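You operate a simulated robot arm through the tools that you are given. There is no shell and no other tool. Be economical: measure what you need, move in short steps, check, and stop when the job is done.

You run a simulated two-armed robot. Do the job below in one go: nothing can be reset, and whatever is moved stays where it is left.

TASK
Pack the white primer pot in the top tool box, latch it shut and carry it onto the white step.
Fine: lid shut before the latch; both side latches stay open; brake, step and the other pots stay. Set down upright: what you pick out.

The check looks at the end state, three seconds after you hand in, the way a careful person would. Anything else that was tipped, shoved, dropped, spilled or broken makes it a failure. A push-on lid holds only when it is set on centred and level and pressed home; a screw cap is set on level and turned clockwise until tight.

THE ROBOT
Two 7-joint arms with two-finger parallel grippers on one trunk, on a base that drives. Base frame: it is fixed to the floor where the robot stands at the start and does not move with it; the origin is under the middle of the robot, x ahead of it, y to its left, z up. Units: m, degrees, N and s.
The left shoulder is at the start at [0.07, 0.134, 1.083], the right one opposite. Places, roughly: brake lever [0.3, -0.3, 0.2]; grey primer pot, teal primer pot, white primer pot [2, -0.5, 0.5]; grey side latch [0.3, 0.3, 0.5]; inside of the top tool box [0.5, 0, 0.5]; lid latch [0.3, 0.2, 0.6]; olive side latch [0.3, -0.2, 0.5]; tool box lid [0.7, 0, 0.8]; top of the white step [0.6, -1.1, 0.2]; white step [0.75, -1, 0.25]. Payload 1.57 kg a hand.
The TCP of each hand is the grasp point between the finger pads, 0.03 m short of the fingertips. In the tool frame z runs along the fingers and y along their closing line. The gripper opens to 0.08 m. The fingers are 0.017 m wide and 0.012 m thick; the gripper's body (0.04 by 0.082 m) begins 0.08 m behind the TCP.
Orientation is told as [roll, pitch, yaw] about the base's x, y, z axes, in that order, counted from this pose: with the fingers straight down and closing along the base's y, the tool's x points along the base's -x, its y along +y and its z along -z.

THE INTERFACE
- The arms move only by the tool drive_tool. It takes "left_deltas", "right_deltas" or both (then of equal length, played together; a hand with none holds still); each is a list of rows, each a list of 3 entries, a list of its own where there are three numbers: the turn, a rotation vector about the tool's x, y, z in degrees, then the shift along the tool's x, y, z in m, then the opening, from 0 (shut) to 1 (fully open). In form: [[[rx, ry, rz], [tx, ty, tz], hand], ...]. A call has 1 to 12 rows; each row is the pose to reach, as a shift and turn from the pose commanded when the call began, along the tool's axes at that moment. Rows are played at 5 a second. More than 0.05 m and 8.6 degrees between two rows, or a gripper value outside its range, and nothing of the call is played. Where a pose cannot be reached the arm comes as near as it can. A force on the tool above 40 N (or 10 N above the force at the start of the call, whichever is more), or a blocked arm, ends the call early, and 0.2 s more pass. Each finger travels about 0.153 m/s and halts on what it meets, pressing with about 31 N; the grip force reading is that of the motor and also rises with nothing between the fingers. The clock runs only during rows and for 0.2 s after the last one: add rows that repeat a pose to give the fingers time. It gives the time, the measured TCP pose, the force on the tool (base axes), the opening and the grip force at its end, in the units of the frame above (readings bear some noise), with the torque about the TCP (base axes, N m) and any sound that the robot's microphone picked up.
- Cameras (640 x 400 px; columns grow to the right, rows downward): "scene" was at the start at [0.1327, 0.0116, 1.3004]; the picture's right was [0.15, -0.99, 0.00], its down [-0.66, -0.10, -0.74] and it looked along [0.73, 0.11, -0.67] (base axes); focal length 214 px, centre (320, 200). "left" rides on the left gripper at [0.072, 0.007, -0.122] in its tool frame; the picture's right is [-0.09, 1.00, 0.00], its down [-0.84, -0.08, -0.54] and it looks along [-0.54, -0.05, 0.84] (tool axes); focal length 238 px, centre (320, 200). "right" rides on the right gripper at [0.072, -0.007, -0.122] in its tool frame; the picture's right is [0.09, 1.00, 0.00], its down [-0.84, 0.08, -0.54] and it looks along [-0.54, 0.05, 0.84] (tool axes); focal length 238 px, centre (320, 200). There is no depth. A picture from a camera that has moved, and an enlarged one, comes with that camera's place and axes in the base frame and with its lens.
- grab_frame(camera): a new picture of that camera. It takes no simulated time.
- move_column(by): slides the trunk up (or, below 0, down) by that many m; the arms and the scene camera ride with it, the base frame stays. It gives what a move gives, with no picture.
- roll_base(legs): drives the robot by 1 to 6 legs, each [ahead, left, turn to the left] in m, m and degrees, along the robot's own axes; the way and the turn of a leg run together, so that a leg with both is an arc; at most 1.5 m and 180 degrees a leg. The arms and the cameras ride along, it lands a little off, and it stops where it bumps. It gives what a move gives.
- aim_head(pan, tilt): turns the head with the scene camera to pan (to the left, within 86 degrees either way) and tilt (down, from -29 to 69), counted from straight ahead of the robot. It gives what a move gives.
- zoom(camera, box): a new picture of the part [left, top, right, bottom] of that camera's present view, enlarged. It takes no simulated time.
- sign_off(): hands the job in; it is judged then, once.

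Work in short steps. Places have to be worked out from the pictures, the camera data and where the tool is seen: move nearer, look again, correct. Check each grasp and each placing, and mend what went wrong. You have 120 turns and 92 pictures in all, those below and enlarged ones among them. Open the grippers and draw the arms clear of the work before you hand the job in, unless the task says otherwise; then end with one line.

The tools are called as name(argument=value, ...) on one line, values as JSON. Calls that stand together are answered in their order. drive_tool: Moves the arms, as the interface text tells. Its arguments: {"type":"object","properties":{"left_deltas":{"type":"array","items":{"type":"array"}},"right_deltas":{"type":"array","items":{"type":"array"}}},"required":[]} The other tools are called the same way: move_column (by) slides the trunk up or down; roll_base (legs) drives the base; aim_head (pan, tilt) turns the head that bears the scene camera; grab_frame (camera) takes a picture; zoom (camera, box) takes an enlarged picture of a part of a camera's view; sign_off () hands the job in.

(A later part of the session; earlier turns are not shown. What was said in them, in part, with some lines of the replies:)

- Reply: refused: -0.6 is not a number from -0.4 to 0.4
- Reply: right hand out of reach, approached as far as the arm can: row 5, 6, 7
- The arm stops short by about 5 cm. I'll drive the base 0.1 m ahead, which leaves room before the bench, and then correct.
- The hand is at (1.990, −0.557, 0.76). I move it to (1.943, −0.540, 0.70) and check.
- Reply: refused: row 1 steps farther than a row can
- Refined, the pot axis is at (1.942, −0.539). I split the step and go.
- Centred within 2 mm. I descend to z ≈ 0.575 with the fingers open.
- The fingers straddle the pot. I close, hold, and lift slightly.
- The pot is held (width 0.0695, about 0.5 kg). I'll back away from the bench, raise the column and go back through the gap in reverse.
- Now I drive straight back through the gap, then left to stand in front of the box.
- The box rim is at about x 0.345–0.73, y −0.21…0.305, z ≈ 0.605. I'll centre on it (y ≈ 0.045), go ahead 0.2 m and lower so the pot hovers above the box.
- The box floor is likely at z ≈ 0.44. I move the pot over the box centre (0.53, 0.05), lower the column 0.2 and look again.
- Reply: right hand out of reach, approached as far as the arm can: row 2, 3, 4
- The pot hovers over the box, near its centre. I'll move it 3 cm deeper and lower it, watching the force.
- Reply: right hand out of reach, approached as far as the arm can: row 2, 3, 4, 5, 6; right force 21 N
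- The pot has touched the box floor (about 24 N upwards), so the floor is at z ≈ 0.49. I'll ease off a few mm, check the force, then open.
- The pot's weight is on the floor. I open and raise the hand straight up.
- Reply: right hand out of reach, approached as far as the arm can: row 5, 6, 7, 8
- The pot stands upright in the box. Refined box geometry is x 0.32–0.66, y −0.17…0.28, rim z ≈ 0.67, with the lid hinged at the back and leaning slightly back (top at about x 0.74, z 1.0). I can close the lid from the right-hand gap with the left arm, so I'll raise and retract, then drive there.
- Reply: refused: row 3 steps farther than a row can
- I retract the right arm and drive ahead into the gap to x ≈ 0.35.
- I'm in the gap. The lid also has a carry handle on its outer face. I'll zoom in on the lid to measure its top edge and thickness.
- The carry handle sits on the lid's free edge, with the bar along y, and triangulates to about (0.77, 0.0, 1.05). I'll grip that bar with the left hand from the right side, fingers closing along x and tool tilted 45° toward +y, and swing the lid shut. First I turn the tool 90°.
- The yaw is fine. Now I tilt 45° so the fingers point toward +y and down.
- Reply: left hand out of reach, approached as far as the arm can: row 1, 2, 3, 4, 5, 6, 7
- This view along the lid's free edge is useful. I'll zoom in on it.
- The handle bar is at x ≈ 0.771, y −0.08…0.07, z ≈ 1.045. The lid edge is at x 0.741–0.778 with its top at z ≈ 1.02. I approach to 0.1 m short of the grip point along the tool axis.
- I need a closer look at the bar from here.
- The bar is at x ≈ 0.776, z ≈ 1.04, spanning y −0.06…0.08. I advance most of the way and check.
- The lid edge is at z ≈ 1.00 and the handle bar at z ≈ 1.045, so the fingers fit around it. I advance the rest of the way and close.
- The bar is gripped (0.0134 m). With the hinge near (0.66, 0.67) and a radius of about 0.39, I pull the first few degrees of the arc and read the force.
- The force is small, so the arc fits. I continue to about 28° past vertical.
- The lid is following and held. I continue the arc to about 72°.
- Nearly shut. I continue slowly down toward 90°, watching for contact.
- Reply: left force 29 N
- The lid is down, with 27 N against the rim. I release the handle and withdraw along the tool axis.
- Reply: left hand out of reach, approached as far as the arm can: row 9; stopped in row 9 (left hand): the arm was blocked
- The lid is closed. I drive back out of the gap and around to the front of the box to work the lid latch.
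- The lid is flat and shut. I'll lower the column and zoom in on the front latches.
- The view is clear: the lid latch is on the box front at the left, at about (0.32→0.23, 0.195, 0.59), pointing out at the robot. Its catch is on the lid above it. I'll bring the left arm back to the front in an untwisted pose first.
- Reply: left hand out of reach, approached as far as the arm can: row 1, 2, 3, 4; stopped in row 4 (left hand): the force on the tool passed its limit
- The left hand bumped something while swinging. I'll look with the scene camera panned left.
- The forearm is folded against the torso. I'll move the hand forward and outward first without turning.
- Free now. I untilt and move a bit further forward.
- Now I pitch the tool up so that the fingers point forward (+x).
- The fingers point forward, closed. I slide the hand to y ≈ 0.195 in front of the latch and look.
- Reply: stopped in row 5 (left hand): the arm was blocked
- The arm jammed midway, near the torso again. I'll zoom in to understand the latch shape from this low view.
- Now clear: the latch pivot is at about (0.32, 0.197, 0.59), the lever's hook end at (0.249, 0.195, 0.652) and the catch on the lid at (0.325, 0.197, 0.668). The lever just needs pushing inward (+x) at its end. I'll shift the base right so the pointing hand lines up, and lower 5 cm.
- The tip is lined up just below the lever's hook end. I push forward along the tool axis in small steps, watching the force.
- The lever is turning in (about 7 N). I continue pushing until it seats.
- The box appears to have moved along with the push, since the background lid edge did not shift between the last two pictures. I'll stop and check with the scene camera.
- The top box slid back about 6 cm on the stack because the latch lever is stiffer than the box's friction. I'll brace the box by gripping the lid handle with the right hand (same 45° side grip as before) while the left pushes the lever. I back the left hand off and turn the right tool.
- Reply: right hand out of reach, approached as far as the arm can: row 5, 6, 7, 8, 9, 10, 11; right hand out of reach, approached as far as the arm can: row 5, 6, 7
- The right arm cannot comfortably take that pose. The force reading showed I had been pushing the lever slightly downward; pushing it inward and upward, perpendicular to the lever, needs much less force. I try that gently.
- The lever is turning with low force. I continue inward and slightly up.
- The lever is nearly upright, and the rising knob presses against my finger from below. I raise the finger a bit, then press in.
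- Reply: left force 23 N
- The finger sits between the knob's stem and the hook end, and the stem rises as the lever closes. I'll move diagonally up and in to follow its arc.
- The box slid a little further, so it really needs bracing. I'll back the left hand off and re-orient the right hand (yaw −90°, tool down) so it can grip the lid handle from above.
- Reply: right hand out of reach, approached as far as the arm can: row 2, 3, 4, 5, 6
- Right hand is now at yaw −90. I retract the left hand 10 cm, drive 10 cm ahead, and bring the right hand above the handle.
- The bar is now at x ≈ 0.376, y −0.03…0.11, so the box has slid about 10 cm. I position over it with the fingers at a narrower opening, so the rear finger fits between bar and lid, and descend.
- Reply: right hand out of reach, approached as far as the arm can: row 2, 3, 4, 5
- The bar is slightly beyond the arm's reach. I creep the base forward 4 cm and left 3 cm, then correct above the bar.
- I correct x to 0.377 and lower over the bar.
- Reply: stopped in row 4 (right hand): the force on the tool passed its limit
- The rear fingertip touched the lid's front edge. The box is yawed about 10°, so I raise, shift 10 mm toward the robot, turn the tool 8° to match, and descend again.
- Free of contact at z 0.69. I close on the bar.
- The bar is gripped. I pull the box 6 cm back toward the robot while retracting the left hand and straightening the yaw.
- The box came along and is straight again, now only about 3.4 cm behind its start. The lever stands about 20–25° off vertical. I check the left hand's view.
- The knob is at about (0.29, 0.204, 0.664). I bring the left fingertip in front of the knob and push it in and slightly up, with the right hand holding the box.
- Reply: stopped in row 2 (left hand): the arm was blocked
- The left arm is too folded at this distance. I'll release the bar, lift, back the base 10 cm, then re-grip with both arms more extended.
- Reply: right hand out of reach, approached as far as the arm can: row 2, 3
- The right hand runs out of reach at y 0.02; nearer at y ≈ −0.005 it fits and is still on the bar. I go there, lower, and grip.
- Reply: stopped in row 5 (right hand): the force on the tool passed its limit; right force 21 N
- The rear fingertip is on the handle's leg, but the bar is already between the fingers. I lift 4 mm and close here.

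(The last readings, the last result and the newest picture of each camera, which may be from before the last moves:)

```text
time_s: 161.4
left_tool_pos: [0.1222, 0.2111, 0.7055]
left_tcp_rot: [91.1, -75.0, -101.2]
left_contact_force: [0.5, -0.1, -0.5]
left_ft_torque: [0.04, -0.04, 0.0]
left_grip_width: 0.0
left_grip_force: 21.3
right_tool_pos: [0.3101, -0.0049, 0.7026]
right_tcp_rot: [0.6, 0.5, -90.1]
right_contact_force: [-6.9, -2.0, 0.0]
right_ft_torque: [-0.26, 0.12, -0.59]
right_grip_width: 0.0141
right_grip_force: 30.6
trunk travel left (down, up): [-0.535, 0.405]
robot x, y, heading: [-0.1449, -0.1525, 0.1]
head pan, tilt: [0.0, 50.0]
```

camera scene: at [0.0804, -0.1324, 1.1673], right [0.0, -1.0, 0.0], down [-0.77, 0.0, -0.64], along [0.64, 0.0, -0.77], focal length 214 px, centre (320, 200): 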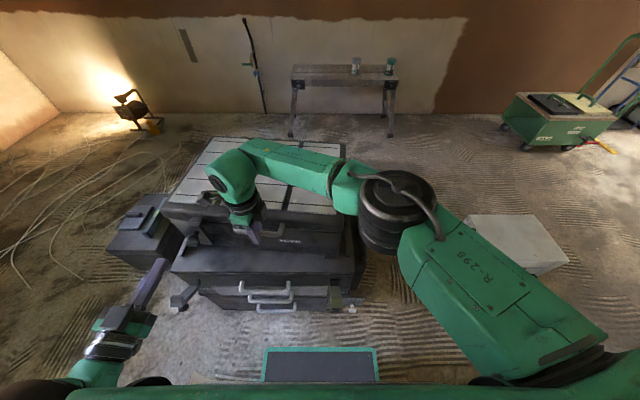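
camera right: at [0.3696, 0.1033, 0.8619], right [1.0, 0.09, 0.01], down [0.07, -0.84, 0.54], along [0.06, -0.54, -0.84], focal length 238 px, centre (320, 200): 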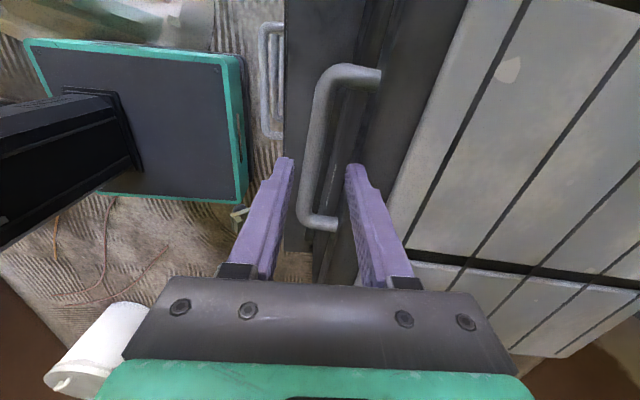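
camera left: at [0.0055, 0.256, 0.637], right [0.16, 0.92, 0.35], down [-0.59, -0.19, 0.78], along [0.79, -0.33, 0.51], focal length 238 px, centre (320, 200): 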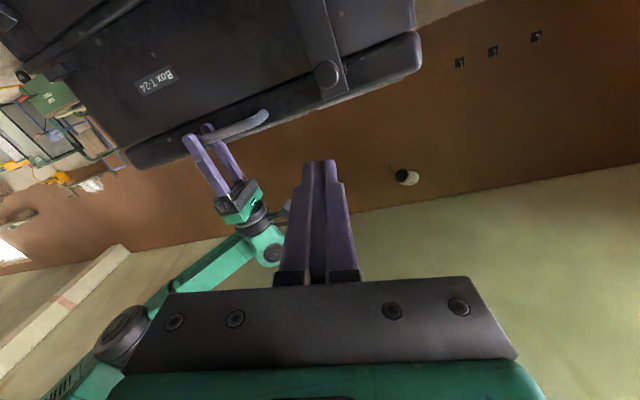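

Gripped. Now I bring the left fingertip to the knob and push in and slightly up while the right hand holds.

drive_tool(left_deltas=[[[0, 0, 0], [0.024, 0.002, 0.03], 0], [[0, 0, 0], [0.0465, 0.004, 0.065], 0], [[0, 0, 0], [0.0465, 0.006, 0.1], 0], [[0, 0, 0], [0.0465, 0.007, 0.118], 0], [[0, 0, 0], [0.044, 0.009, 0.126], 0], [[0, 0, 0], [0.0415, 0.011, 0.134], 0], [[0, 0, 0], [0.039, 0.013, 0.142], 0], [[0, 0, 0], [0.0365, 0.015, 0.15], 0]])

zoom(camera="left", box=[200, 0, 440, 200])

```text
time_s: 163.2
left_tool_pos: [0.2736, 0.2099, 0.6721]
left_tcp_rot: [89.3, -75.1, -99.3]
left_contact_force: [-24.9, -2.2, -6.0]
left_ft_torque: [-0.02, 0.24, 0.09]
left_grip_width: 0.0
left_grip_force: 21.1
right_tool_pos: [0.313, -0.0043, 0.7026]
right_tcp_rot: [1.0, 0.6, -90.2]
right_contact_force: [21.8, 3.5, 0.0]
right_ft_torque: [0.29, -0.29, -0.53]
right_grip_width: 0.0147
right_grip_force: 30.9
trunk travel left (down, up): [-0.535, 0.405]
robot x, y, heading: [-0.1456, -0.1545, 0.2]
head pan, tilt: [0.0, 50.0]
```

```text
2.00 times, centred on (320, 100) of left
camera zoom: at [0.1576, 0.2538, 0.603], right [0.16, 0.92, 0.34], down [-0.58, -0.19, 0.79], along [0.8, -0.33, 0.51], focal length 477 px, centre (320, 400)
```

zoom: 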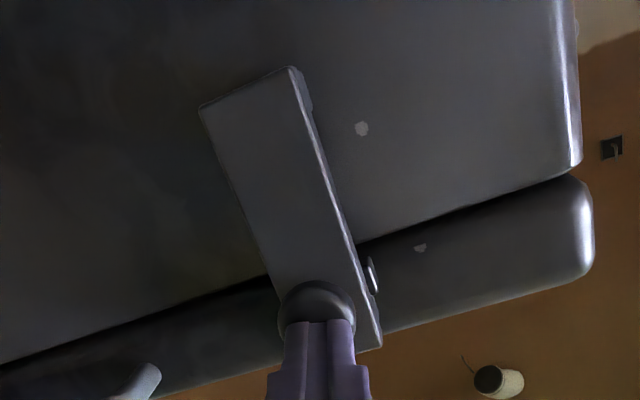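

The brace works: 25 N on the knob, balanced by the right hand. I press on and listen for a click.

drive_tool(left_deltas=[[[0, 0, 0], [-0.002, 0, 0.005], 0], [[0, 0, 0], [-0.003, 0, 0.01], 0], [[0, 0, 0], [-0.004, 0, 0.015], 0], [[0, 0, 0], [-0.005, 0, 0.02], 0], [[0, 0, 0], [-0.006, 0, 0.025], 0]])

```text
time_s: 163.5
left_tool_pos: [0.2734, 0.2089, 0.6725]
left_tcp_rot: [88.6, -75.1, -98.6]
left_contact_force: [-7.7, -1.0, -1.5]
left_ft_torque: [-0.02, 0.06, 0.0]
left_grip_width: 0.0
left_grip_force: 21.5
right_tool_pos: [0.3147, -0.0036, 0.7027]
right_tcp_rot: [1.2, 0.6, -90.2]
right_contact_force: [3.9, 4.2, 0.0]
right_ft_torque: [-0.46, -0.05, -0.55]
right_grip_width: 0.0145
right_grip_force: 30.5
trunk travel left (down, up): [-0.535, 0.405]
robot x, y, heading: [-0.1501, -0.1551, 0.4]
head pan, tilt: [0.0, 50.0]
stopped in row 1 (left hand): the force on the tool passed its limit (the readings are from after the stop); the commanded pose is now the measured one
```

The push hit the stop (over 40 N) with the knob where a closed latch should be. I back the left hand off and inspect the latch.

drive_tool(left_deltas=[[[0, 0, 0], [0, 0, -0.03], 0], [[0, 0, 0], [0, 0, -0.07], 0], [[0, 0, 0], [0, 0, -0.11], 0]])

zoom(camera="left", box=[240, 0, 420, 130])

```text
time_s: 164.3
left_tool_pos: [0.1647, 0.227, 0.674]
left_tcp_rot: [89.1, -75.1, -99.2]
left_contact_force: [0.3, 1.2, -1.3]
left_ft_torque: [-0.02, -0.01, -0.01]
left_grip_width: 0.0
left_grip_force: 21.5
right_tool_pos: [0.3141, -0.0037, 0.7028]
right_tcp_rot: [1.1, 0.6, -90.2]
right_contact_force: [0.3, 3.4, -0.4]
right_ft_torque: [0.14, -0.1, -0.56]
right_grip_width: 0.0144
right_grip_force: 30.6
trunk travel left (down, up): [-0.535, 0.405]
robot x, y, heading: [-0.1457, -0.156, 0.1]
head pan, tilt: [0.0, 50.0]
```

```text
3.08 times, centred on (330, 65) of left
camera zoom: at [0.0495, 0.2721, 0.6055], right [0.16, 0.92, 0.35], down [-0.58, -0.19, 0.79], along [0.8, -0.33, 0.51], focal length 733 px, centre (289, 615)
```

zoom: 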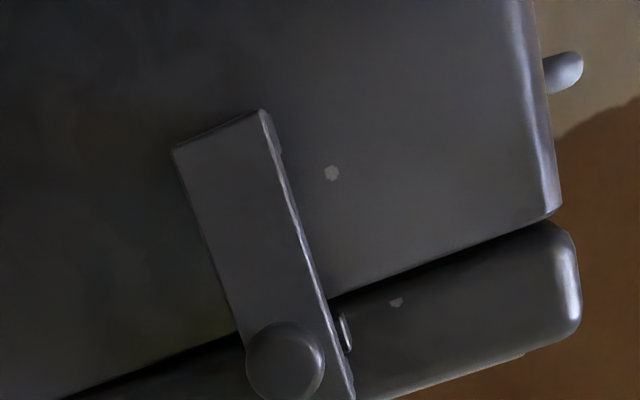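

The lever now looks flush over the catch. As a test, I lift the handle by about 8 mm with the right hand: a free lid needs only about 4 N, a latched one lifts the whole box front.

drive_tool(right_deltas=[[[0, 0, 0], [0, 0, -0.004], 0], [[0, 0, 0], [0, 0, -0.008], 0], [[0, 0, 0], [0, 0, -0.012], 0]])

zoom(camera="left", box=[180, 0, 420, 160])

```text
time_s: 165.1
left_tool_pos: [0.1672, 0.2264, 0.6727]
left_tcp_rot: [88.6, -75.1, -98.7]
left_contact_force: [-1.4, 0.0, 0.1]
left_ft_torque: [-0.01, -0.02, 0.02]
left_grip_width: 0.0001
left_grip_force: 21.8
right_tool_pos: [0.315, -0.0045, 0.7135]
right_tcp_rot: [1.0, 0.5, -90.3]
right_contact_force: [2.9, -0.1, -11.0]
right_ft_torque: [-0.57, 0.04, -0.6]
right_grip_width: 0.0145
right_grip_force: 30.6
trunk travel left (down, up): [-0.535, 0.405]
robot x, y, heading: [-0.1529, -0.1543, 0.2]
head pan, tilt: [0.0, 50.0]
```

```text
2.50 times, centred on (300, 80) of left
camera zoom: at [0.0507, 0.2718, 0.6049], right [0.17, 0.92, 0.34], down [-0.58, -0.19, 0.79], along [0.8, -0.33, 0.5], focal length 596 px, centre (370, 500)
```

zoom: 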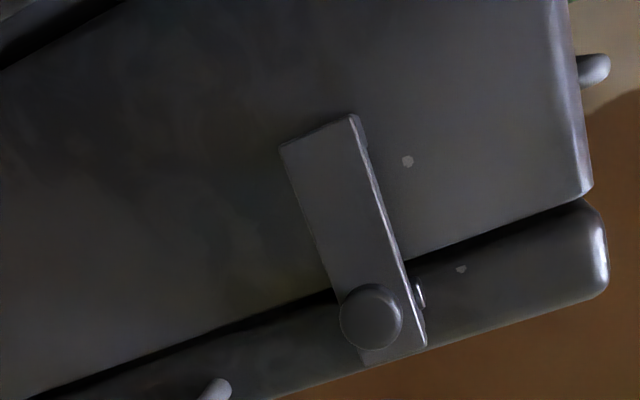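

Lifting needs 11 N and the lid seam stays shut, so the latch holds and the box weighs about 2.2 kg. I set it back down, release and raise the right hand, while the left hand turns back to pointing down.

drive_tool(right_deltas=[[[0, 0, 0], [0, 0, 0.006], 0], [[0, 0, 0], [0, 0, 0.012], 0], [[0, 0, 0], [0, 0, 0.012], 0.45], [[0, 0, 0], [0, 0, 0.012], 0.45], [[0, 0, 0], [0, 0, -0.03], 0.45], [[0, 0, 0], [0, 0, -0.075], 0.45], [[0, 0, 0], [0, 0, -0.11], 1], [[0, 0, 0], [0, 0, -0.11], 1], [[0, 0, 0], [0, 0, -0.11], 1], [[0, 0, 0], [0, 0, -0.11], 1], [[0, 0, 0], [0, 0, -0.11], 1], [[0, 0, 0], [0, 0, -0.11], 1]], left_deltas=[[[0.34, 7.6, -1.6], [-0.007, 0.016, -0.0037], 0], [[0.68, 15.2, -3.3], [-0.014, 0.032, -0.0073], 0], [[1.0, 22.8, -4.9], [-0.021, 0.048, -0.011], 0], [[1.4, 30.3, -6.5], [-0.028, 0.064, -0.0147], 0], [[1.7, 37.9, -8.2], [-0.035, 0.08, -0.018], 0], [[2.05, 45.5, -9.8], [-0.042, 0.096, -0.022], 0], [[2.4, 53.1, -11.4], [-0.048, 0.112, -0.026], 0], [[2.7, 60.7, -13.1], [-0.055, 0.128, -0.029], 0.5], [[3.1, 68.3, -14.7], [-0.062, 0.144, -0.033], 1], [[3.4, 75.8, -16.3], [-0.069, 0.16, -0.037], 1], [[3.75, 83.4, -18], [-0.076, 0.176, -0.04], 1], [[4.1, 91, -19.6], [-0.083, 0.192, -0.044], 1]])

drive_tool(right_deltas=[[[0, 0, -8], [0, 0, -0.01], 1], [[0, 0, -16], [0, 0, -0.02], 1], [[0, 0, -24], [0, 0, -0.03], 1], [[0, 0, -32], [0, 0, -0.04], 1], [[0, 0, -40], [0, 0, -0.04], 1], [[0, 0, -48], [0, 0, -0.04], 1], [[0, 0, -56], [0, 0, -0.04], 1], [[0, 0, -64], [0, 0, -0.04], 1], [[0, 0, -72], [0, 0, -0.04], 1], [[0, 0, -80], [0, 0, -0.04], 1], [[0, 0, -87], [0, 0, -0.04], 1], [[0, 0, -90], [0, 0, -0.04], 1]])

```text
time_s: 167.7
left_tool_pos: [0.1516, 0.3965, 0.8041]
left_tcp_rot: [0.0, 1.0, 0.0]
left_contact_force: [-0.7, -0.7, 0.6]
left_ft_torque: [0.0, 0.01, -0.01]
left_grip_width: 0.08
left_grip_force: 0.1
right_tool_pos: [0.312, -0.0064, 0.8264]
right_tcp_rot: [1.2, 0.6, -90.2]
right_contact_force: [0.5, 0.1, 0.0]
right_ft_torque: [0.0, -0.03, -0.05]
right_grip_width: 0.08
right_grip_force: 0.1
trunk travel left (down, up): [-0.535, 0.405]
robot x, y, heading: [-0.1468, -0.1543, 0.3]
head pan, tilt: [0.0, 50.0]
```

```text
time_s: 170.3
left_tool_pos: [0.1517, 0.3978, 0.805]
left_tcp_rot: [0.0, 0.8, -0.1]
left_contact_force: [0.7, 0.4, -0.1]
left_ft_torque: [0.0, -0.02, -0.01]
left_grip_width: 0.0801
left_grip_force: 0.0
right_tool_pos: [0.3104, -0.0059, 0.8651]
right_tcp_rot: [0.7, -1.1, -0.1]
right_contact_force: [0.5, -1.0, -0.3]
right_ft_torque: [0.01, 0.0, -0.06]
right_grip_width: 0.08
right_grip_force: 0.1
trunk travel left (down, up): [-0.535, 0.405]
robot x, y, heading: [-0.1497, -0.1558, -0.1]
head pan, tilt: [0.0, 50.0]
```

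Both tools now point straight down. I centre the base on the box and spread the hands to its two sides.

roll_base(legs=[[0, 0.215, 0]])

drive_tool(right_deltas=[[[0, 0, 0], [0, -0.042, -0.01], 1], [[0, 0, 0], [0, -0.084, -0.02], 1], [[0, 0, 0], [0, -0.126, -0.02], 1], [[0, 0, 0], [0, -0.168, -0.02], 1], [[0, 0, 0], [0, -0.21, -0.02], 1], [[0, 0, 0], [0, -0.252, -0.02], 1], [[0, 0, 0], [0, -0.294, -0.02], 1], [[0, 0, 0], [0, -0.336, -0.02], 1], [[0, 0, 0], [0, -0.378, -0.02], 1], [[0, 0, 0], [0, -0.42, -0.02], 1]], left_deltas=[[[0, 0, 0], [-0.015, -0.025, -0.01], 1], [[0, 0, 0], [-0.03, -0.05, -0.02], 1], [[0, 0, 0], [-0.045, -0.075, -0.03], 1], [[0, 0, 0], [-0.06, -0.1, -0.04], 1], [[0, 0, 0], [-0.075, -0.125, -0.05], 1], [[0, 0, 0], [-0.09, -0.15, -0.06], 1], [[0, 0, 0], [-0.105, -0.175, -0.07], 1], [[0, 0, 0], [-0.12, -0.2, -0.07], 1], [[0, 0, 0], [-0.135, -0.225, -0.07], 1], [[0, 0, 0], [-0.15, -0.25, -0.07], 1]])

grab_frame(camera="scene")

grab_frame(camera="right")

```text
time_s: 172.0
left_tool_pos: [0.1499, 0.6123, 0.8045]
left_tcp_rot: [-0.1, 0.8, -0.1]
left_contact_force: [0.0, 0.3, 0.1]
left_ft_torque: [-0.02, -0.01, 0.0]
left_grip_width: 0.0799
left_grip_force: 0.0
right_tool_pos: [0.3096, 0.2084, 0.8658]
right_tcp_rot: [0.7, -1.1, -0.1]
right_contact_force: [0.3, -0.2, 0.3]
right_ft_torque: [-0.06, 0.01, 0.02]
right_grip_width: 0.08
right_grip_force: 0.0
trunk travel left (down, up): [-0.535, 0.405]
robot x, y, heading: [-0.147, 0.0621, 0.3]
head pan, tilt: [0.0, 50.0]
```

```text
time_s: 174.2
left_tool_pos: [0.3031, 0.3605, 0.8748]
left_tcp_rot: [0.0, 0.8, -0.1]
left_contact_force: [0.3, -1.1, -0.9]
left_ft_torque: [0.0, 0.01, -0.04]
left_grip_width: 0.0798
left_grip_force: 0.0
right_tool_pos: [0.3065, -0.2131, 0.8792]
right_tcp_rot: [0.7, -1.1, -0.2]
right_contact_force: [-0.1, 0.1, -0.7]
right_ft_torque: [0.04, 0.0, 0.01]
right_grip_width: 0.08
right_grip_force: 0.1
trunk travel left (down, up): [-0.535, 0.405]
robot x, y, heading: [-0.1467, 0.0646, -0.2]
head pan, tilt: [0.0, 50.0]
```

```text
10 pictures are left
camera scene: at [-0.0209, 0.0587, 1.1672], right [0.0, -1.0, 0.0], down [-0.77, 0.0, -0.64], along [0.64, 0.0, -0.77], focal length 214 px, centre (320, 200)
```

scene: 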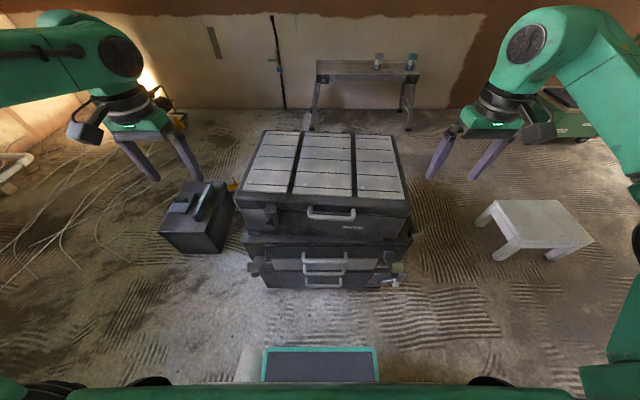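

```text
9 pictures are left
camera right: at [0.2326, -0.2219, 0.9989], right [-0.09, 1.0, 0.01], down [0.83, 0.07, 0.56], along [0.56, 0.06, -0.83], focal length 238 px, centre (320, 200)
```

right: 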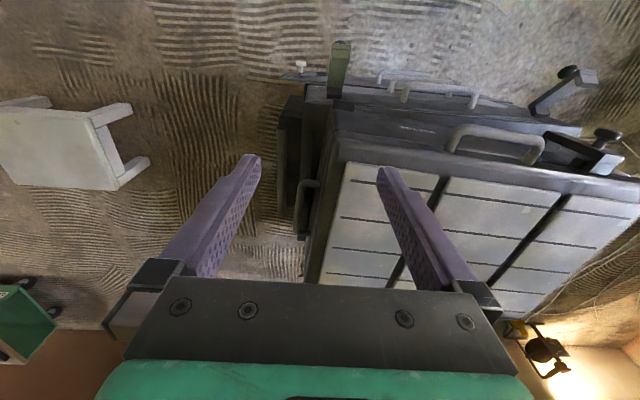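

I spend one zoom on the latch to make sure it is still closed.

zoom(camera="scene", box=[220, 120, 430, 290])

```text
2.35 times, centred on (325, 205) of scene
camera zoom: at [-0.0209, 0.0587, 1.1672], right [0.0, -1.0, 0.0], down [-0.77, 0.0, -0.64], along [0.64, 0.0, -0.77], focal length 505 px, centre (308, 188)
```

zoom: 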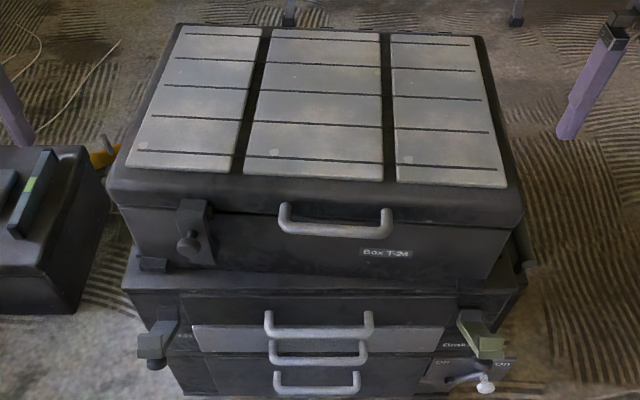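

The latch is closed flush with its hook over the catch. The right side handle is at about (0.516, −0.234, 0.625) and the left one at about (0.555, 0.334), with the box yawed about −4.5°. I drive closer, lower the column, and check both handles.

roll_base(legs=[[0.13, -0.01, 0]])

drive_tool(right_deltas=[[[0, 0, 2], [0, -0.01, 0.0], 0.38], [[0, 0, 4.5], [0, -0.012, 0.04], 0.38], [[0, 0, 4.5], [0, -0.012, 0.08], 0.38]], left_deltas=[[[0, 0, 2], [-0.02, -0.01, 0.0], 0.38], [[0, 0, 4.5], [-0.05, -0.016, 0.03], 0.38], [[0, 0, 4.5], [-0.07, -0.016, 0.07], 0.38]])

grab_frame(camera="right")

grab_frame(camera="left")

```text
time_s: 175.4
left_tool_pos: [0.4315, 0.3514, 0.8756]
left_tcp_rot: [0.1, 0.8, -0.1]
left_contact_force: [0.3, 0.4, -0.1]
left_ft_torque: [0.0, 0.01, 0.0]
left_grip_width: 0.0799
left_grip_force: 0.1
right_tool_pos: [0.4363, -0.2204, 0.8802]
right_tcp_rot: [0.6, -1.1, -0.4]
right_contact_force: [-0.1, 0.2, 0.3]
right_ft_torque: [0.0, 0.02, 0.0]
right_grip_width: 0.08
right_grip_force: 0.1
trunk travel left (down, up): [-0.535, 0.405]
robot x, y, heading: [-0.0196, 0.0516, 0.4]
head pan, tilt: [0.0, 50.0]
```

```text
time_s: 176.2
left_tool_pos: [0.503, 0.3357, 0.8026]
left_tcp_rot: [-0.1, 0.7, -4.5]
left_contact_force: [0.1, -0.5, 0.5]
left_ft_torque: [-0.04, 0.05, 0.02]
left_grip_width: 0.0306
left_grip_force: 0.1
right_tool_pos: [0.4396, -0.2329, 0.7988]
right_tcp_rot: [0.7, -1.0, -4.8]
right_contact_force: [-0.5, 0.3, -0.5]
right_ft_torque: [0.0, -0.01, 0.03]
right_grip_width: 0.0303
right_grip_force: 0.1
trunk travel left (down, up): [-0.535, 0.405]
robot x, y, heading: [-0.0223, 0.0511, 0.1]
head pan, tilt: [0.0, 50.0]
```

```text
7 pictures are left
camera right: at [0.3657, -0.2353, 0.919], right [-0.01, 1.0, 0.01], down [0.83, 0.0, 0.56], along [0.56, 0.01, -0.83], focal length 238 px, centre (320, 200)
```

right: 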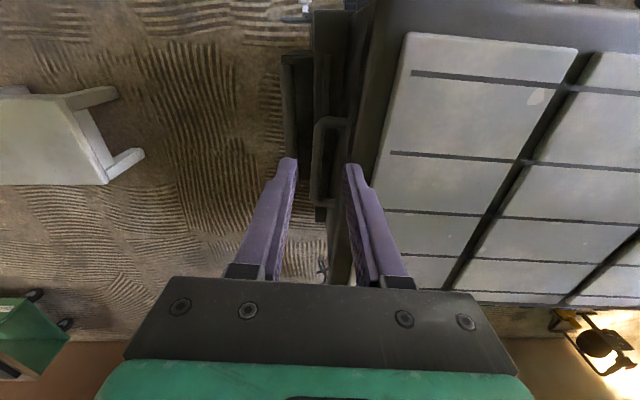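

```text
6 pictures are left
camera left: at [0.4336, 0.3476, 0.924], right [0.17, 0.98, 0.0], down [0.84, -0.14, 0.53], along [0.52, -0.09, -0.85], focal length 238 px, centre (320, 200)
```

left: 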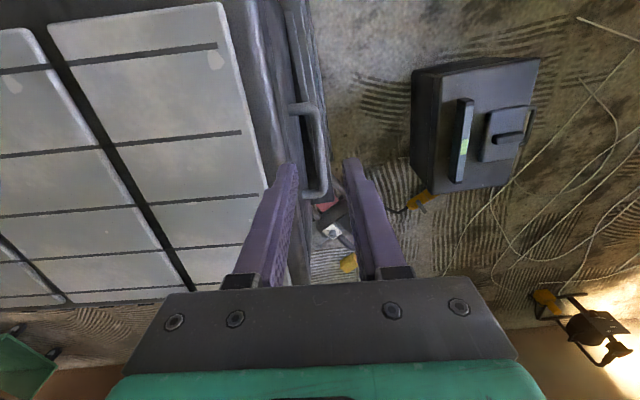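

The right handle is centred at (0.508, −0.239) and the left at (0.544, 0.331). I align both hands over them and lower the column 8 cm, with the tips still above the bars.

drive_tool(right_deltas=[[[0, 0, 0], [-0.034, 0, 0.0], 0.38], [[0, 0, 0], [-0.0683, 0, 0.0], 0.38], [[0, 0, 0], [-0.0683, 0, 0.0], 0.38]], left_deltas=[[[0, 0, 0], [-0.02, -0.001, 0], 0.38], [[0, 0, 0], [-0.0413, -0.0018, 0], 0.38], [[0, 0, 0], [-0.0413, -0.0018, 0], 0.38]])

move_column(by=-0.083)

```text
time_s: 177.1
left_tool_pos: [0.5422, 0.3303, 0.8041]
left_tcp_rot: [-0.2, 0.6, -4.7]
left_contact_force: [0.1, -1.1, -0.7]
left_ft_torque: [-0.01, -0.02, -0.03]
left_grip_width: 0.0304
left_grip_force: 0.0
right_tool_pos: [0.5053, -0.2373, 0.8018]
right_tcp_rot: [0.7, -1.1, -4.9]
right_contact_force: [0.9, -0.1, -1.2]
right_ft_torque: [-0.01, 0.0, 0.01]
right_grip_width: 0.0301
right_grip_force: 0.2
trunk travel left (down, up): [-0.535, 0.405]
robot x, y, heading: [-0.019, 0.053, 0.5]
head pan, tilt: [0.0, 50.0]
```

```text
time_s: 178.2
left_tool_pos: [0.5434, 0.3311, 0.7196]
left_tcp_rot: [-0.1, 0.8, -4.6]
left_contact_force: [0.5, 0.5, -0.5]
left_ft_torque: [0.02, 0.0, -0.01]
left_grip_width: 0.0303
left_grip_force: 0.1
right_tool_pos: [0.5055, -0.2379, 0.7191]
right_tcp_rot: [0.7, -1.1, -4.8]
right_contact_force: [0.5, 0.1, -0.3]
right_ft_torque: [0.0, 0.02, -0.03]
right_grip_width: 0.0304
right_grip_force: 0.0
trunk travel left (down, up): [-0.452, 0.488]
robot x, y, heading: [-0.0196, 0.0516, 0.3]
head pan, tilt: [0.0, 50.0]
```

Both are aligned. I descend 0.10 m with the arms, guarded by force.

drive_tool(right_deltas=[[[0, 0, 0], [0, -0.001, 0.03], 0.38], [[0, 0, 0], [0, -0.001, 0.055], 0.38], [[0, 0, 0], [0, -0.001, 0.08], 0.38], [[0, 0, 0], [0, -0.001, 0.1], 0.38]], left_deltas=[[[0, 0, 0], [0, 0, 0.03], 0.38], [[0, 0, 0], [0, 0, 0.055], 0.38], [[0, 0, 0], [0, 0, 0.08], 0.38], [[0, 0, 0], [0, 0, 0.1], 0.38]])

```text
time_s: 179.3
left_tool_pos: [0.5283, 0.3319, 0.6301]
left_tcp_rot: [-0.2, 0.0, -4.5]
left_contact_force: [-0.6, 1.1, 9.2]
left_ft_torque: [-0.41, 0.18, -0.05]
left_grip_width: 0.0305
left_grip_force: 0.0
left hand out of reach, approached as far as the arm can: row 3, 4
right_tool_pos: [0.5093, -0.2367, 0.6302]
right_tcp_rot: [1.3, -2.4, -5.1]
right_contact_force: [-4.6, -1.0, 15.9]
right_ft_torque: [0.6, -0.12, 0.22]
right_grip_width: 0.0303
right_grip_force: 0.1
trunk travel left (down, up): [-0.452, 0.488]
robot x, y, heading: [-0.0222, 0.0512, 0.2]
head pan, tilt: [0.0, 50.0]
stopped in row 4 (right hand): the force on the tool passed its limit (the readings are from after the stop); the commanded pose is now the measured one
```

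Both gripper bodies have just touched the lid's rim at TCP z 0.63, and the bars should already be between the fingers. I lift 4 mm and close both hands.

drive_tool(right_deltas=[[[0, 0, 0], [0, 0, -0.004], 0.38], [[0, 0, 0], [0, 0, -0.004], 0.15], [[0, 0, 0], [0, 0, -0.004], 0], [[0, 0, 0], [0, 0, -0.004], 0], [[0, 0, 0], [0, 0, -0.004], 0]], left_deltas=[[[0, 0, 0], [0, 0, -0.004], 0.38], [[0, 0, 0], [0, 0, -0.004], 0.15], [[0, 0, 0], [0, 0, -0.004], 0], [[0, 0, 0], [0, 0, -0.004], 0], [[0, 0, 0], [0, 0, -0.004], 0]])

```text
time_s: 180.6
left_tool_pos: [0.5304, 0.3283, 0.6295]
left_tcp_rot: [-0.5, 0.3, -4.7]
left_contact_force: [-5.6, -28.3, -0.4]
left_ft_torque: [-0.15, -0.3, 0.17]
left_grip_width: 0.0138
left_grip_force: 29.9
right_tool_pos: [0.5109, -0.2365, 0.6299]
right_tcp_rot: [1.5, -2.0, -5.0]
right_contact_force: [-6.5, 23.7, 0.9]
right_ft_torque: [0.15, -0.9, 0.38]
right_grip_width: 0.0137
right_grip_force: 30.3
trunk travel left (down, up): [-0.452, 0.488]
robot x, y, heading: [-0.0187, 0.0522, 0.1]
head pan, tilt: [0.0, 50.0]
```

Both bars are gripped (0.0138 m). I relieve the sideways tension a few mm and lift with the column.

drive_tool(right_deltas=[[[0, 0, 0], [0, 0.003, 0], 0], [[0, 0, 0], [0, 0.003, 0], 0]], left_deltas=[[[0, 0, 0], [0, -0.003, 0], 0], [[0, 0, 0], [0, -0.003, 0], 0]])

move_column(by=0.05)

```text
time_s: 181.2
left_tool_pos: [0.531, 0.3288, 0.6304]
left_tcp_rot: [-0.1, 0.2, -4.5]
left_contact_force: [-5.7, -13.5, 0.1]
left_ft_torque: [-0.57, -0.5, 0.26]
left_grip_width: 0.0135
left_grip_force: 30.8
right_tool_pos: [0.5102, -0.2345, 0.6306]
right_tcp_rot: [1.2, -2.1, -5.3]
right_contact_force: [-3.1, 6.5, 6.1]
right_ft_torque: [0.55, -0.25, 0.63]
right_grip_width: 0.0136
right_grip_force: 30.4
trunk travel left (down, up): [-0.452, 0.488]
robot x, y, heading: [-0.0157, 0.0537, -0.2]
head pan, tilt: [0.0, 50.0]
```

```text
time_s: 182.1
left_tool_pos: [0.5337, 0.3286, 0.678]
left_tcp_rot: [0.0, 0.6, -4.6]
left_contact_force: [0.2, -2.7, -10.3]
left_ft_torque: [-0.08, 0.13, 0.14]
left_grip_width: 0.0138
left_grip_force: 29.5
right_tool_pos: [0.5133, -0.2356, 0.6775]
right_tcp_rot: [1.1, -1.7, -5.2]
right_contact_force: [-1.0, 2.5, -10.6]
right_ft_torque: [0.0, -0.04, 0.48]
right_grip_width: 0.0137
right_grip_force: 30.4
trunk travel left (down, up): [-0.502, 0.438]
robot x, y, heading: [-0.02, 0.0531, 0.4]
head pan, tilt: [0.0, 50.0]
```

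The box is up, carried evenly at about 10.5 N per hand. I raise it another 0.12 m and check.

move_column(by=0.12)

grab_frame(camera="scene")

```text
time_s: 183.6
left_tool_pos: [0.5347, 0.329, 0.797]
left_tcp_rot: [-0.1, 0.6, -4.7]
left_contact_force: [1.8, 9.2, -10.7]
left_ft_torque: [-0.09, -0.39, 0.19]
left_grip_width: 0.0137
left_grip_force: 30.5
right_tool_pos: [0.5139, -0.2346, 0.7972]
right_tcp_rot: [1.0, -1.6, -5.3]
right_contact_force: [-0.8, -9.0, -11.4]
right_ft_torque: [0.02, 0.5, 0.46]
right_grip_width: 0.0137
right_grip_force: 30.3
trunk travel left (down, up): [-0.622, 0.318]
robot x, y, heading: [-0.017, 0.0524, -0.1]
head pan, tilt: [0.0, 50.0]
```

```text
5 pictures are left
camera scene: at [0.1133, 0.0508, 1.2538], right [0.0, -1.0, 0.0], down [-0.77, 0.0, -0.64], along [0.64, 0.0, -0.77], focal length 214 px, centre (320, 200)
```

scene: 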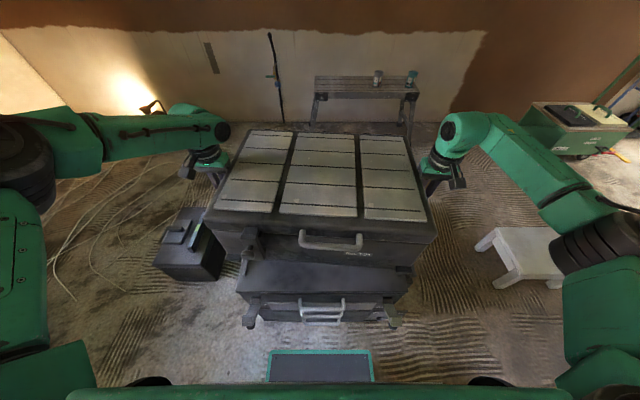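

The box hangs level and shut. I back up, then move right to line up with the step.

roll_base(legs=[[-0.24, 0, 0], [0, -0.56, 0], [0, -0.56, 0]])

grab_frame(camera="scene")

```text
time_s: 190.9
left_tool_pos: [0.2985, -0.7719, 0.7981]
left_tcp_rot: [-0.2, 0.5, -4.0]
left_contact_force: [2.4, 19.9, -11.1]
left_ft_torque: [0.17, 0.05, 0.21]
left_grip_width: 0.0135
left_grip_force: 29.8
right_tool_pos: [0.2846, -1.3352, 0.7973]
right_tcp_rot: [0.9, -1.8, -4.5]
right_contact_force: [-2.0, -20.3, -10.1]
right_ft_torque: [-0.11, 0.04, 0.44]
right_grip_width: 0.0139
right_grip_force: 30.5
trunk travel left (down, up): [-0.622, 0.318]
robot x, y, heading: [-0.2515, -1.0562, 0.8]
head pan, tilt: [0.0, 50.0]
```

```text
4 pictures are left
camera scene: at [-0.1194, -1.0537, 1.2538], right [0.01, -1.0, 0.0], down [-0.77, -0.01, -0.64], along [0.64, 0.01, -0.77], focal length 214 px, centre (320, 200)
```

scene: 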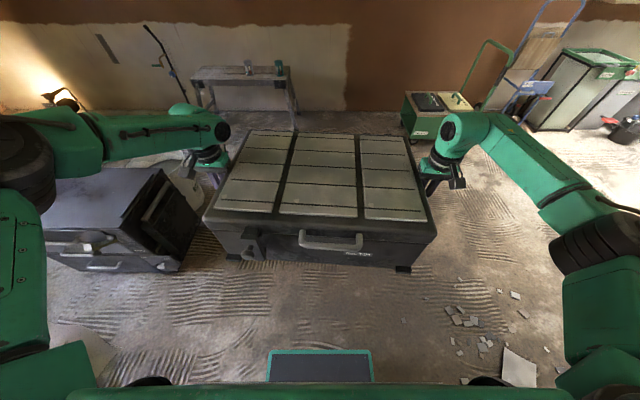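

The box hides the step, so I use the earlier triangulation: step top at about x 0.505–0.765, y −0.92…−1.29, z ≈ 0.235, centre (0.635, −1.105). I square the box by turning 3° and drive ahead over the step.

roll_base(legs=[[0, 0, 3], [0.31, -0.08, 0]])

```text
time_s: 193.5
left_tool_pos: [0.6094, -0.8075, 0.7974]
left_tcp_rot: [-0.1, 0.6, -1.3]
left_contact_force: [1.0, 0.4, -11.0]
left_ft_torque: [0.02, -0.06, 0.2]
left_grip_width: 0.0137
left_grip_force: 30.3
right_tool_pos: [0.6191, -1.3712, 0.7985]
right_tcp_rot: [1.0, -1.8, -2.0]
right_contact_force: [-1.2, -1.9, -10.0]
right_ft_torque: [-0.02, 0.09, 0.48]
right_grip_width: 0.0137
right_grip_force: 30.4
trunk travel left (down, up): [-0.622, 0.318]
robot x, y, heading: [0.0751, -1.1145, 3.3]
head pan, tilt: [0.0, 50.0]
```

The box should now be over the step. I check the step's right edge with the right hand camera.

roll_base(legs=[[0.014, -0.016, 0]])

grab_frame(camera="right")

```text
time_s: 194.3
left_tool_pos: [0.621, -0.8201, 0.7978]
left_tcp_rot: [-0.3, 0.4, -1.4]
left_contact_force: [0.1, -0.5, -10.6]
left_ft_torque: [0.0, 0.0, 0.15]
left_grip_width: 0.0134
left_grip_force: 29.9
right_tool_pos: [0.632, -1.3854, 0.7995]
right_tcp_rot: [1.0, -1.9, -1.9]
right_contact_force: [-1.2, -0.3, -9.3]
right_ft_torque: [0.0, 0.05, 0.43]
right_grip_width: 0.0135
right_grip_force: 30.1
trunk travel left (down, up): [-0.622, 0.318]
robot x, y, heading: [0.0869, -1.13, 3.7]
head pan, tilt: [0.0, 50.0]
```

```text
3 pictures are left
camera right: at [0.5577, -1.3915, 0.9179], right [-0.06, 1.0, 0.01], down [0.82, 0.04, 0.57], along [0.57, 0.04, -0.82], focal length 238 px, centre (320, 200)
```

right: 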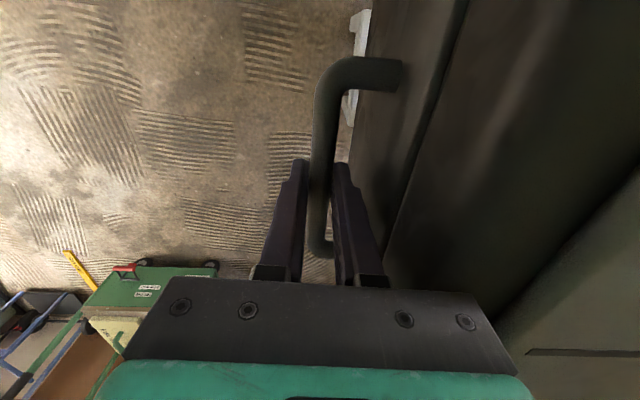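

The step's right edge is at y ≈ −1.30 and x 0.505–0.757, so the box centre (0.632, −1.103) is right over the step. I lower the column in stages; contact is expected at TCP z ≈ 0.39.

move_column(by=-0.35)

move_column(by=-0.025)

```text
time_s: 197.7
left_tool_pos: [0.6218, -0.8223, 0.447]
left_tcp_rot: [-0.1, 0.6, -1.4]
left_contact_force: [0.8, -0.3, -10.0]
left_ft_torque: [-0.02, 0.07, 0.17]
left_grip_width: 0.0135
left_grip_force: 30.1
right_tool_pos: [0.6341, -1.3869, 0.4469]
right_tcp_rot: [1.0, -1.6, -1.8]
right_contact_force: [-1.0, 0.9, -10.4]
right_ft_torque: [0.0, 0.01, 0.4]
right_grip_width: 0.0136
right_grip_force: 30.2
trunk travel left (down, up): [-0.272, 0.668]
robot x, y, heading: [0.0882, -1.1313, 3.3]
head pan, tilt: [0.0, 50.0]
```

```text
time_s: 198.4
left_tool_pos: [0.6207, -0.8208, 0.4224]
left_tcp_rot: [-0.1, 0.6, -1.4]
left_contact_force: [1.8, 0.4, -10.8]
left_ft_torque: [0.0, 0.09, 0.15]
left_grip_width: 0.0135
left_grip_force: 30.9
right_tool_pos: [0.6329, -1.3853, 0.4224]
right_tcp_rot: [1.1, -1.8, -1.9]
right_contact_force: [-0.8, 0.9, -10.2]
right_ft_torque: [-0.01, 0.01, 0.4]
right_grip_width: 0.0137
right_grip_force: 30.0
trunk travel left (down, up): [-0.247, 0.693]
robot x, y, heading: [0.0878, -1.1331, 3.3]
head pan, tilt: [0.0, 50.0]
```

Still fully carried. I lower in smaller steps.

move_column(by=-0.015)

move_column(by=-0.01)

move_column(by=-0.008)

```text
time_s: 199.1
left_tool_pos: [0.6213, -0.8221, 0.4077]
left_tcp_rot: [-0.1, 0.6, -1.5]
left_contact_force: [1.3, -0.6, -9.8]
left_ft_torque: [-0.02, 0.1, 0.18]
left_grip_width: 0.0139
left_grip_force: 30.3
right_tool_pos: [0.6336, -1.386, 0.4089]
right_tcp_rot: [1.0, -1.7, -1.8]
right_contact_force: [-1.2, 0.5, -9.7]
right_ft_torque: [0.01, 0.0, 0.4]
right_grip_width: 0.0138
right_grip_force: 30.6
trunk travel left (down, up): [-0.232, 0.708]
robot x, y, heading: [0.0893, -1.127, 3.4]
head pan, tilt: [0.0, 50.0]
```

```text
time_s: 199.7
left_tool_pos: [0.6215, -0.8209, 0.398]
left_tcp_rot: [-0.1, 0.6, -1.4]
left_contact_force: [1.4, 0.8, -10.2]
left_ft_torque: [-0.02, 0.06, 0.2]
left_grip_width: 0.0135
left_grip_force: 30.2
right_tool_pos: [0.6332, -1.3858, 0.397]
right_tcp_rot: [1.0, -1.6, -2.0]
right_contact_force: [-0.2, 1.3, -8.9]
right_ft_torque: [0.0, 0.02, 0.42]
right_grip_width: 0.0139
right_grip_force: 30.3
trunk travel left (down, up): [-0.222, 0.718]
robot x, y, heading: [0.0874, -1.1287, 3.1]
head pan, tilt: [0.0, 50.0]
```

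```text
time_s: 200.2
left_tool_pos: [0.6214, -0.8215, 0.388]
left_tcp_rot: [-0.1, 0.6, -1.3]
left_contact_force: [0.7, 0.5, -10.6]
left_ft_torque: [0.01, 0.05, 0.22]
left_grip_width: 0.0136
left_grip_force: 29.8
right_tool_pos: [0.6328, -1.386, 0.3897]
right_tcp_rot: [1.0, -1.8, -1.9]
right_contact_force: [-1.8, -0.2, -10.2]
right_ft_torque: [-0.02, 0.08, 0.42]
right_grip_width: 0.0139
right_grip_force: 30.0
trunk travel left (down, up): [-0.214, 0.726]
robot x, y, heading: [0.087, -1.1299, 3.5]
head pan, tilt: [0.0, 50.0]
```

No contact yet at 0.388. I continue with 8 mm steps.

move_column(by=-0.008)

move_column(by=-0.008)

move_column(by=-0.006)

```text
time_s: 200.8
left_tool_pos: [0.6213, -0.8221, 0.3811]
left_tcp_rot: [-0.1, 0.5, -1.4]
left_contact_force: [1.2, 0.2, -11.2]
left_ft_torque: [0.0, 0.01, 0.23]
left_grip_width: 0.0137
left_grip_force: 30.5
right_tool_pos: [0.6323, -1.3856, 0.381]
right_tcp_rot: [1.1, -1.7, -1.9]
right_contact_force: [-0.3, 0.3, -10.7]
right_ft_torque: [0.01, 0.06, 0.42]
right_grip_width: 0.0137
right_grip_force: 29.9
trunk travel left (down, up): [-0.206, 0.734]
robot x, y, heading: [0.0859, -1.1346, 3.1]
head pan, tilt: [0.0, 50.0]
```

```text
time_s: 201.4
left_tool_pos: [0.6222, -0.8215, 0.3735]
left_tcp_rot: [0.0, 0.5, -1.4]
left_contact_force: [1.7, 0.0, -9.4]
left_ft_torque: [0.04, 0.0, 0.19]
left_grip_width: 0.0137
left_grip_force: 29.7
right_tool_pos: [0.6327, -1.3864, 0.3729]
right_tcp_rot: [1.0, -1.6, -1.9]
right_contact_force: [-0.9, -0.2, -10.3]
right_ft_torque: [0.0, 0.01, 0.43]
right_grip_width: 0.0137
right_grip_force: 30.6
trunk travel left (down, up): [-0.198, 0.742]
robot x, y, heading: [0.0832, -1.1285, 3.3]
head pan, tilt: [0.0, 50.0]
```

```text
time_s: 201.9
left_tool_pos: [0.6217, -0.8214, 0.3678]
left_tcp_rot: [-0.2, 0.6, -1.4]
left_contact_force: [1.0, -0.1, -10.1]
left_ft_torque: [-0.01, 0.04, 0.17]
left_grip_width: 0.0136
left_grip_force: 30.6
right_tool_pos: [0.6327, -1.3862, 0.3679]
right_tcp_rot: [1.1, -1.7, -1.9]
right_contact_force: [-2.0, -0.8, -9.8]
right_ft_torque: [0.05, 0.05, 0.43]
right_grip_width: 0.0136
right_grip_force: 30.4
trunk travel left (down, up): [-0.192, 0.748]
robot x, y, heading: [0.0861, -1.1321, 3.4]
head pan, tilt: [0.0, 50.0]
```

Still hanging. The step top may be nearer z 0.20, so I continue.

move_column(by=-0.006)

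move_column(by=-0.006)

move_column(by=-0.005)

```text
time_s: 202.5
left_tool_pos: [0.622, -0.8214, 0.36]
left_tcp_rot: [-0.1, 0.7, -1.4]
left_contact_force: [1.3, -0.2, -9.4]
left_ft_torque: [0.0, 0.01, 0.2]
left_grip_width: 0.0138
left_grip_force: 30.4
right_tool_pos: [0.6332, -1.3861, 0.3595]
right_tcp_rot: [1.1, -1.6, -1.9]
right_contact_force: [-1.1, -0.3, -10.2]
right_ft_torque: [0.01, 0.03, 0.43]
right_grip_width: 0.0136
right_grip_force: 29.8
trunk travel left (down, up): [-0.186, 0.754]
robot x, y, heading: [0.0882, -1.1324, 3.3]
head pan, tilt: [0.0, 50.0]
```

```text
time_s: 203.0
left_tool_pos: [0.621, -0.8209, 0.3553]
left_tcp_rot: [-0.1, 0.6, -1.5]
left_contact_force: [2.0, 0.2, -10.3]
left_ft_torque: [0.01, 0.08, 0.2]
left_grip_width: 0.0136
left_grip_force: 30.6
right_tool_pos: [0.6328, -1.3859, 0.355]
right_tcp_rot: [1.0, -1.6, -2.0]
right_contact_force: [-1.6, -0.2, -10.1]
right_ft_torque: [0.0, 0.02, 0.41]
right_grip_width: 0.0136
right_grip_force: 29.5
trunk travel left (down, up): [-0.18, 0.76]
robot x, y, heading: [0.0877, -1.1316, 3.4]
head pan, tilt: [0.0, 50.0]
```

```text
time_s: 203.6
left_tool_pos: [0.6204, -0.8217, 0.3509]
left_tcp_rot: [-0.1, 0.6, -1.4]
left_contact_force: [2.5, 0.3, -10.2]
left_ft_torque: [0.02, 0.07, 0.19]
left_grip_width: 0.0135
left_grip_force: 29.9
right_tool_pos: [0.6329, -1.3859, 0.3508]
right_tcp_rot: [1.0, -1.8, -1.9]
right_contact_force: [-1.4, -0.4, -10.0]
right_ft_torque: [0.03, 0.0, 0.44]
right_grip_width: 0.0136
right_grip_force: 30.0
trunk travel left (down, up): [-0.175, 0.765]
robot x, y, heading: [0.0894, -1.1283, 3.4]
head pan, tilt: [0.0, 50.0]
```

I use both arms together with the force guard for the last bit, in 3 mm rows.

drive_tool(right_deltas=[[[0, 0, 0], [0, 0, 0.003], 0], [[0, 0, 0], [0, 0, 0.006], 0], [[0, 0, 0], [0, 0, 0.009], 0], [[0, 0, 0], [0, 0, 0.012], 0], [[0, 0, 0], [0, 0, 0.015], 0]], left_deltas=[[[0, 0, 0], [0, 0, 0.003], 0], [[0, 0, 0], [0, 0, 0.006], 0], [[0, 0, 0], [0, 0, 0.009], 0], [[0, 0, 0], [0, 0, 0.012], 0], [[0, 0, 0], [0, 0, 0.015], 0]])

grab_frame(camera="right")

```text
time_s: 204.8
left_tool_pos: [0.6167, -0.8217, 0.3411]
left_tcp_rot: [-0.1, 0.2, -1.4]
left_contact_force: [6.2, -0.6, -0.1]
left_ft_torque: [0.01, 0.86, 0.41]
left_grip_width: 0.0136
left_grip_force: 30.6
left hand out of reach, approached as far as the arm can: row 4, 5
right_tool_pos: [0.6343, -1.3862, 0.3409]
right_tcp_rot: [1.0, -2.3, -2.1]
right_contact_force: [0.5, -1.0, 18.9]
right_ft_torque: [-0.02, 0.68, 0.54]
right_grip_width: 0.0138
right_grip_force: 30.4
trunk travel left (down, up): [-0.175, 0.765]
robot x, y, heading: [0.0859, -1.1298, 3.5]
head pan, tilt: [0.0, 50.0]
```

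```text
2 pictures are left
camera right: at [0.5567, -1.3925, 0.4598], right [-0.06, 1.0, 0.02], down [0.82, 0.04, 0.58], along [0.58, 0.05, -0.82], focal length 238 px, centre (320, 200)
```

right: 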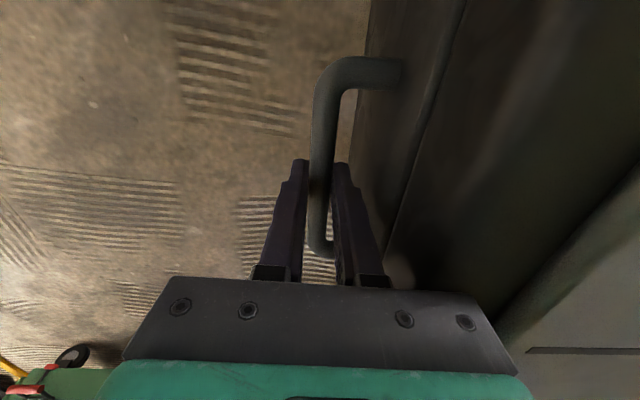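

The box is on the step: the right hand pushes down and the left is unloaded. I ease the right up slightly and open both hands just enough to clear the bars.

drive_tool(right_deltas=[[[0, 0, 0], [0, 0, -0.004], 0], [[0, 0, 0], [0, 0, -0.005], 0], [[0, 0, 0], [0, 0, -0.005], 0.2], [[0, 0, 0], [0, 0, -0.005], 0.38], [[0, 0, 0], [0, 0, -0.005], 0.38]], left_deltas=[[[0, 0, 0], [0, 0, 0], 0], [[0, 0, 0], [0, 0, 0], 0], [[0, 0, 0], [0, 0, 0], 0.2], [[0, 0, 0], [0, 0, 0], 0.38], [[0, 0, 0], [0, 0, 0], 0.38]])

```text
time_s: 205.9
left_tool_pos: [0.6169, -0.8213, 0.3408]
left_tcp_rot: [0.0, -0.1, -1.3]
left_contact_force: [1.6, 2.3, 9.9]
left_ft_torque: [-0.55, -0.15, 0.06]
left_grip_width: 0.0296
left_grip_force: 0.0
right_tool_pos: [0.632, -1.3872, 0.3422]
right_tcp_rot: [1.0, -2.0, -1.9]
right_contact_force: [0.1, 0.0, 0.2]
right_ft_torque: [-0.01, 0.0, 0.02]
right_grip_width: 0.0305
right_grip_force: 0.2
trunk travel left (down, up): [-0.175, 0.765]
robot x, y, heading: [0.0866, -1.1298, 3.4]
head pan, tilt: [0.0, 50.0]
```

Both are free of load apart from light rim contact on the left. I raise both hands straight up.

move_column(by=0.06)

move_column(by=0.3)

grab_frame(camera="scene")

```text
time_s: 206.9
left_tool_pos: [0.616, -0.8221, 0.3989]
left_tcp_rot: [-0.1, 0.4, -1.4]
left_contact_force: [0.3, 1.6, -0.5]
left_ft_torque: [-0.04, 0.0, 0.03]
left_grip_width: 0.0293
left_grip_force: 0.0
right_tool_pos: [0.6316, -1.3864, 0.4009]
right_tcp_rot: [1.1, -1.9, -1.9]
right_contact_force: [0.0, 0.0, 0.8]
right_ft_torque: [0.02, -0.02, 0.0]
right_grip_width: 0.0301
right_grip_force: 0.1
trunk travel left (down, up): [-0.235, 0.705]
robot x, y, heading: [0.0879, -1.1339, 3.0]
head pan, tilt: [0.0, 50.0]
```

```text
time_s: 209.9
left_tool_pos: [0.6178, -0.8217, 0.6992]
left_tcp_rot: [-0.1, 0.3, -1.5]
left_contact_force: [0.4, 0.4, -0.1]
left_ft_torque: [0.01, -0.01, 0.01]
left_grip_width: 0.0304
left_grip_force: 0.1
right_tool_pos: [0.6328, -1.3855, 0.7006]
right_tcp_rot: [1.0, -1.9, -1.9]
right_contact_force: [-0.6, -0.7, -0.3]
right_ft_torque: [0.02, 0.01, 0.01]
right_grip_width: 0.0303
right_grip_force: 0.0
trunk travel left (down, up): [-0.535, 0.405]
robot x, y, heading: [0.0889, -1.1325, 3.4]
head pan, tilt: [0.0, 50.0]
```

```text
1 pictures are left
camera scene: at [0.2149, -1.1234, 1.1673], right [0.06, -1.0, 0.0], down [-0.76, -0.04, -0.64], along [0.64, 0.04, -0.77], focal length 214 px, centre (320, 200)
```

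scene: 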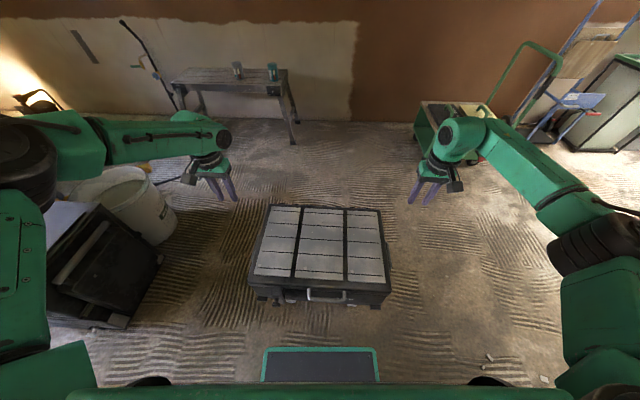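

The box sits level on the step and is latched. I back the robot away, open the grippers fully, and take a last look.

roll_base(legs=[[-0.35, 0, 0]])

drive_tool(right_deltas=[[[0, 0, 0], [0, 0, -0.01], 1], [[0, 0, 0], [0, 0, -0.01], 1], [[0, 0, 0], [0, 0, -0.01], 1]], left_deltas=[[[0, 0, 0], [0, 0, -0.01], 1], [[0, 0, 0], [0, 0, -0.01], 1], [[0, 0, 0], [0, 0, -0.01], 1]])

zoom(camera="scene", box=[200, 120, 440, 270])

```text
time_s: 212.2
left_tool_pos: [0.2652, -0.8391, 0.6994]
left_tcp_rot: [-0.1, 0.3, -1.0]
left_contact_force: [0.4, -0.1, 0.3]
left_ft_torque: [0.01, 0.0, 0.0]
left_grip_width: 0.0305
left_grip_force: 0.0
right_tool_pos: [0.286, -1.4044, 0.7011]
right_tcp_rot: [1.0, -1.9, -1.5]
right_contact_force: [0.0, 1.0, -0.3]
right_ft_torque: [0.01, 0.0, -0.01]
right_grip_width: 0.0303
right_grip_force: 0.0
trunk travel left (down, up): [-0.535, 0.405]
robot x, y, heading: [-0.2585, -1.1533, 4.0]
head pan, tilt: [0.0, 50.0]
```

```text
time_s: 213.0
left_tool_pos: [0.2668, -0.8388, 0.7094]
left_tcp_rot: [-0.1, 0.2, -0.9]
left_contact_force: [0.0, -0.3, 0.0]
left_ft_torque: [-0.02, 0.0, -0.01]
left_grip_width: 0.08
left_grip_force: 0.0
right_tool_pos: [0.2855, -1.4034, 0.7127]
right_tcp_rot: [0.9, -1.9, -1.6]
right_contact_force: [-0.6, 0.0, 0.8]
right_ft_torque: [-0.01, 0.0, -0.02]
right_grip_width: 0.0801
right_grip_force: 0.1
trunk travel left (down, up): [-0.535, 0.405]
robot x, y, heading: [-0.2604, -1.1505, 3.9]
head pan, tilt: [0.0, 50.0]
```

```text
2.67 times, centred on (320, 195) of scene
camera zoom: at [-0.1333, -1.1442, 1.1673], right [0.07, -1.0, 0.0], down [-0.76, -0.05, -0.64], along [0.64, 0.04, -0.77], focal length 572 px, centre (320, 213)
```

zoom: 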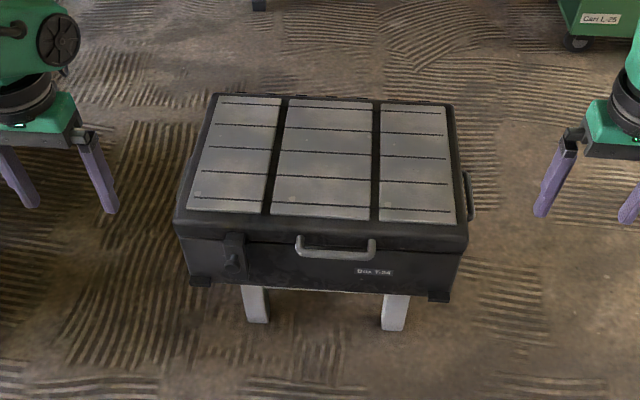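

The box sits centred and level on the step with its lid latched. The grippers are open and the arms are clear, so I hand in.

sign_off()

```text
The job is handed in.
```

The white primer pot is in the top tool box, which is latched shut and standing level on the white step. I left the side latches, the brake and the other pots alone. While I was working the latch, the box slid about 10 cm on the stack before I braced it; I couldn't see inside afterwards to check that the pot is still upright.
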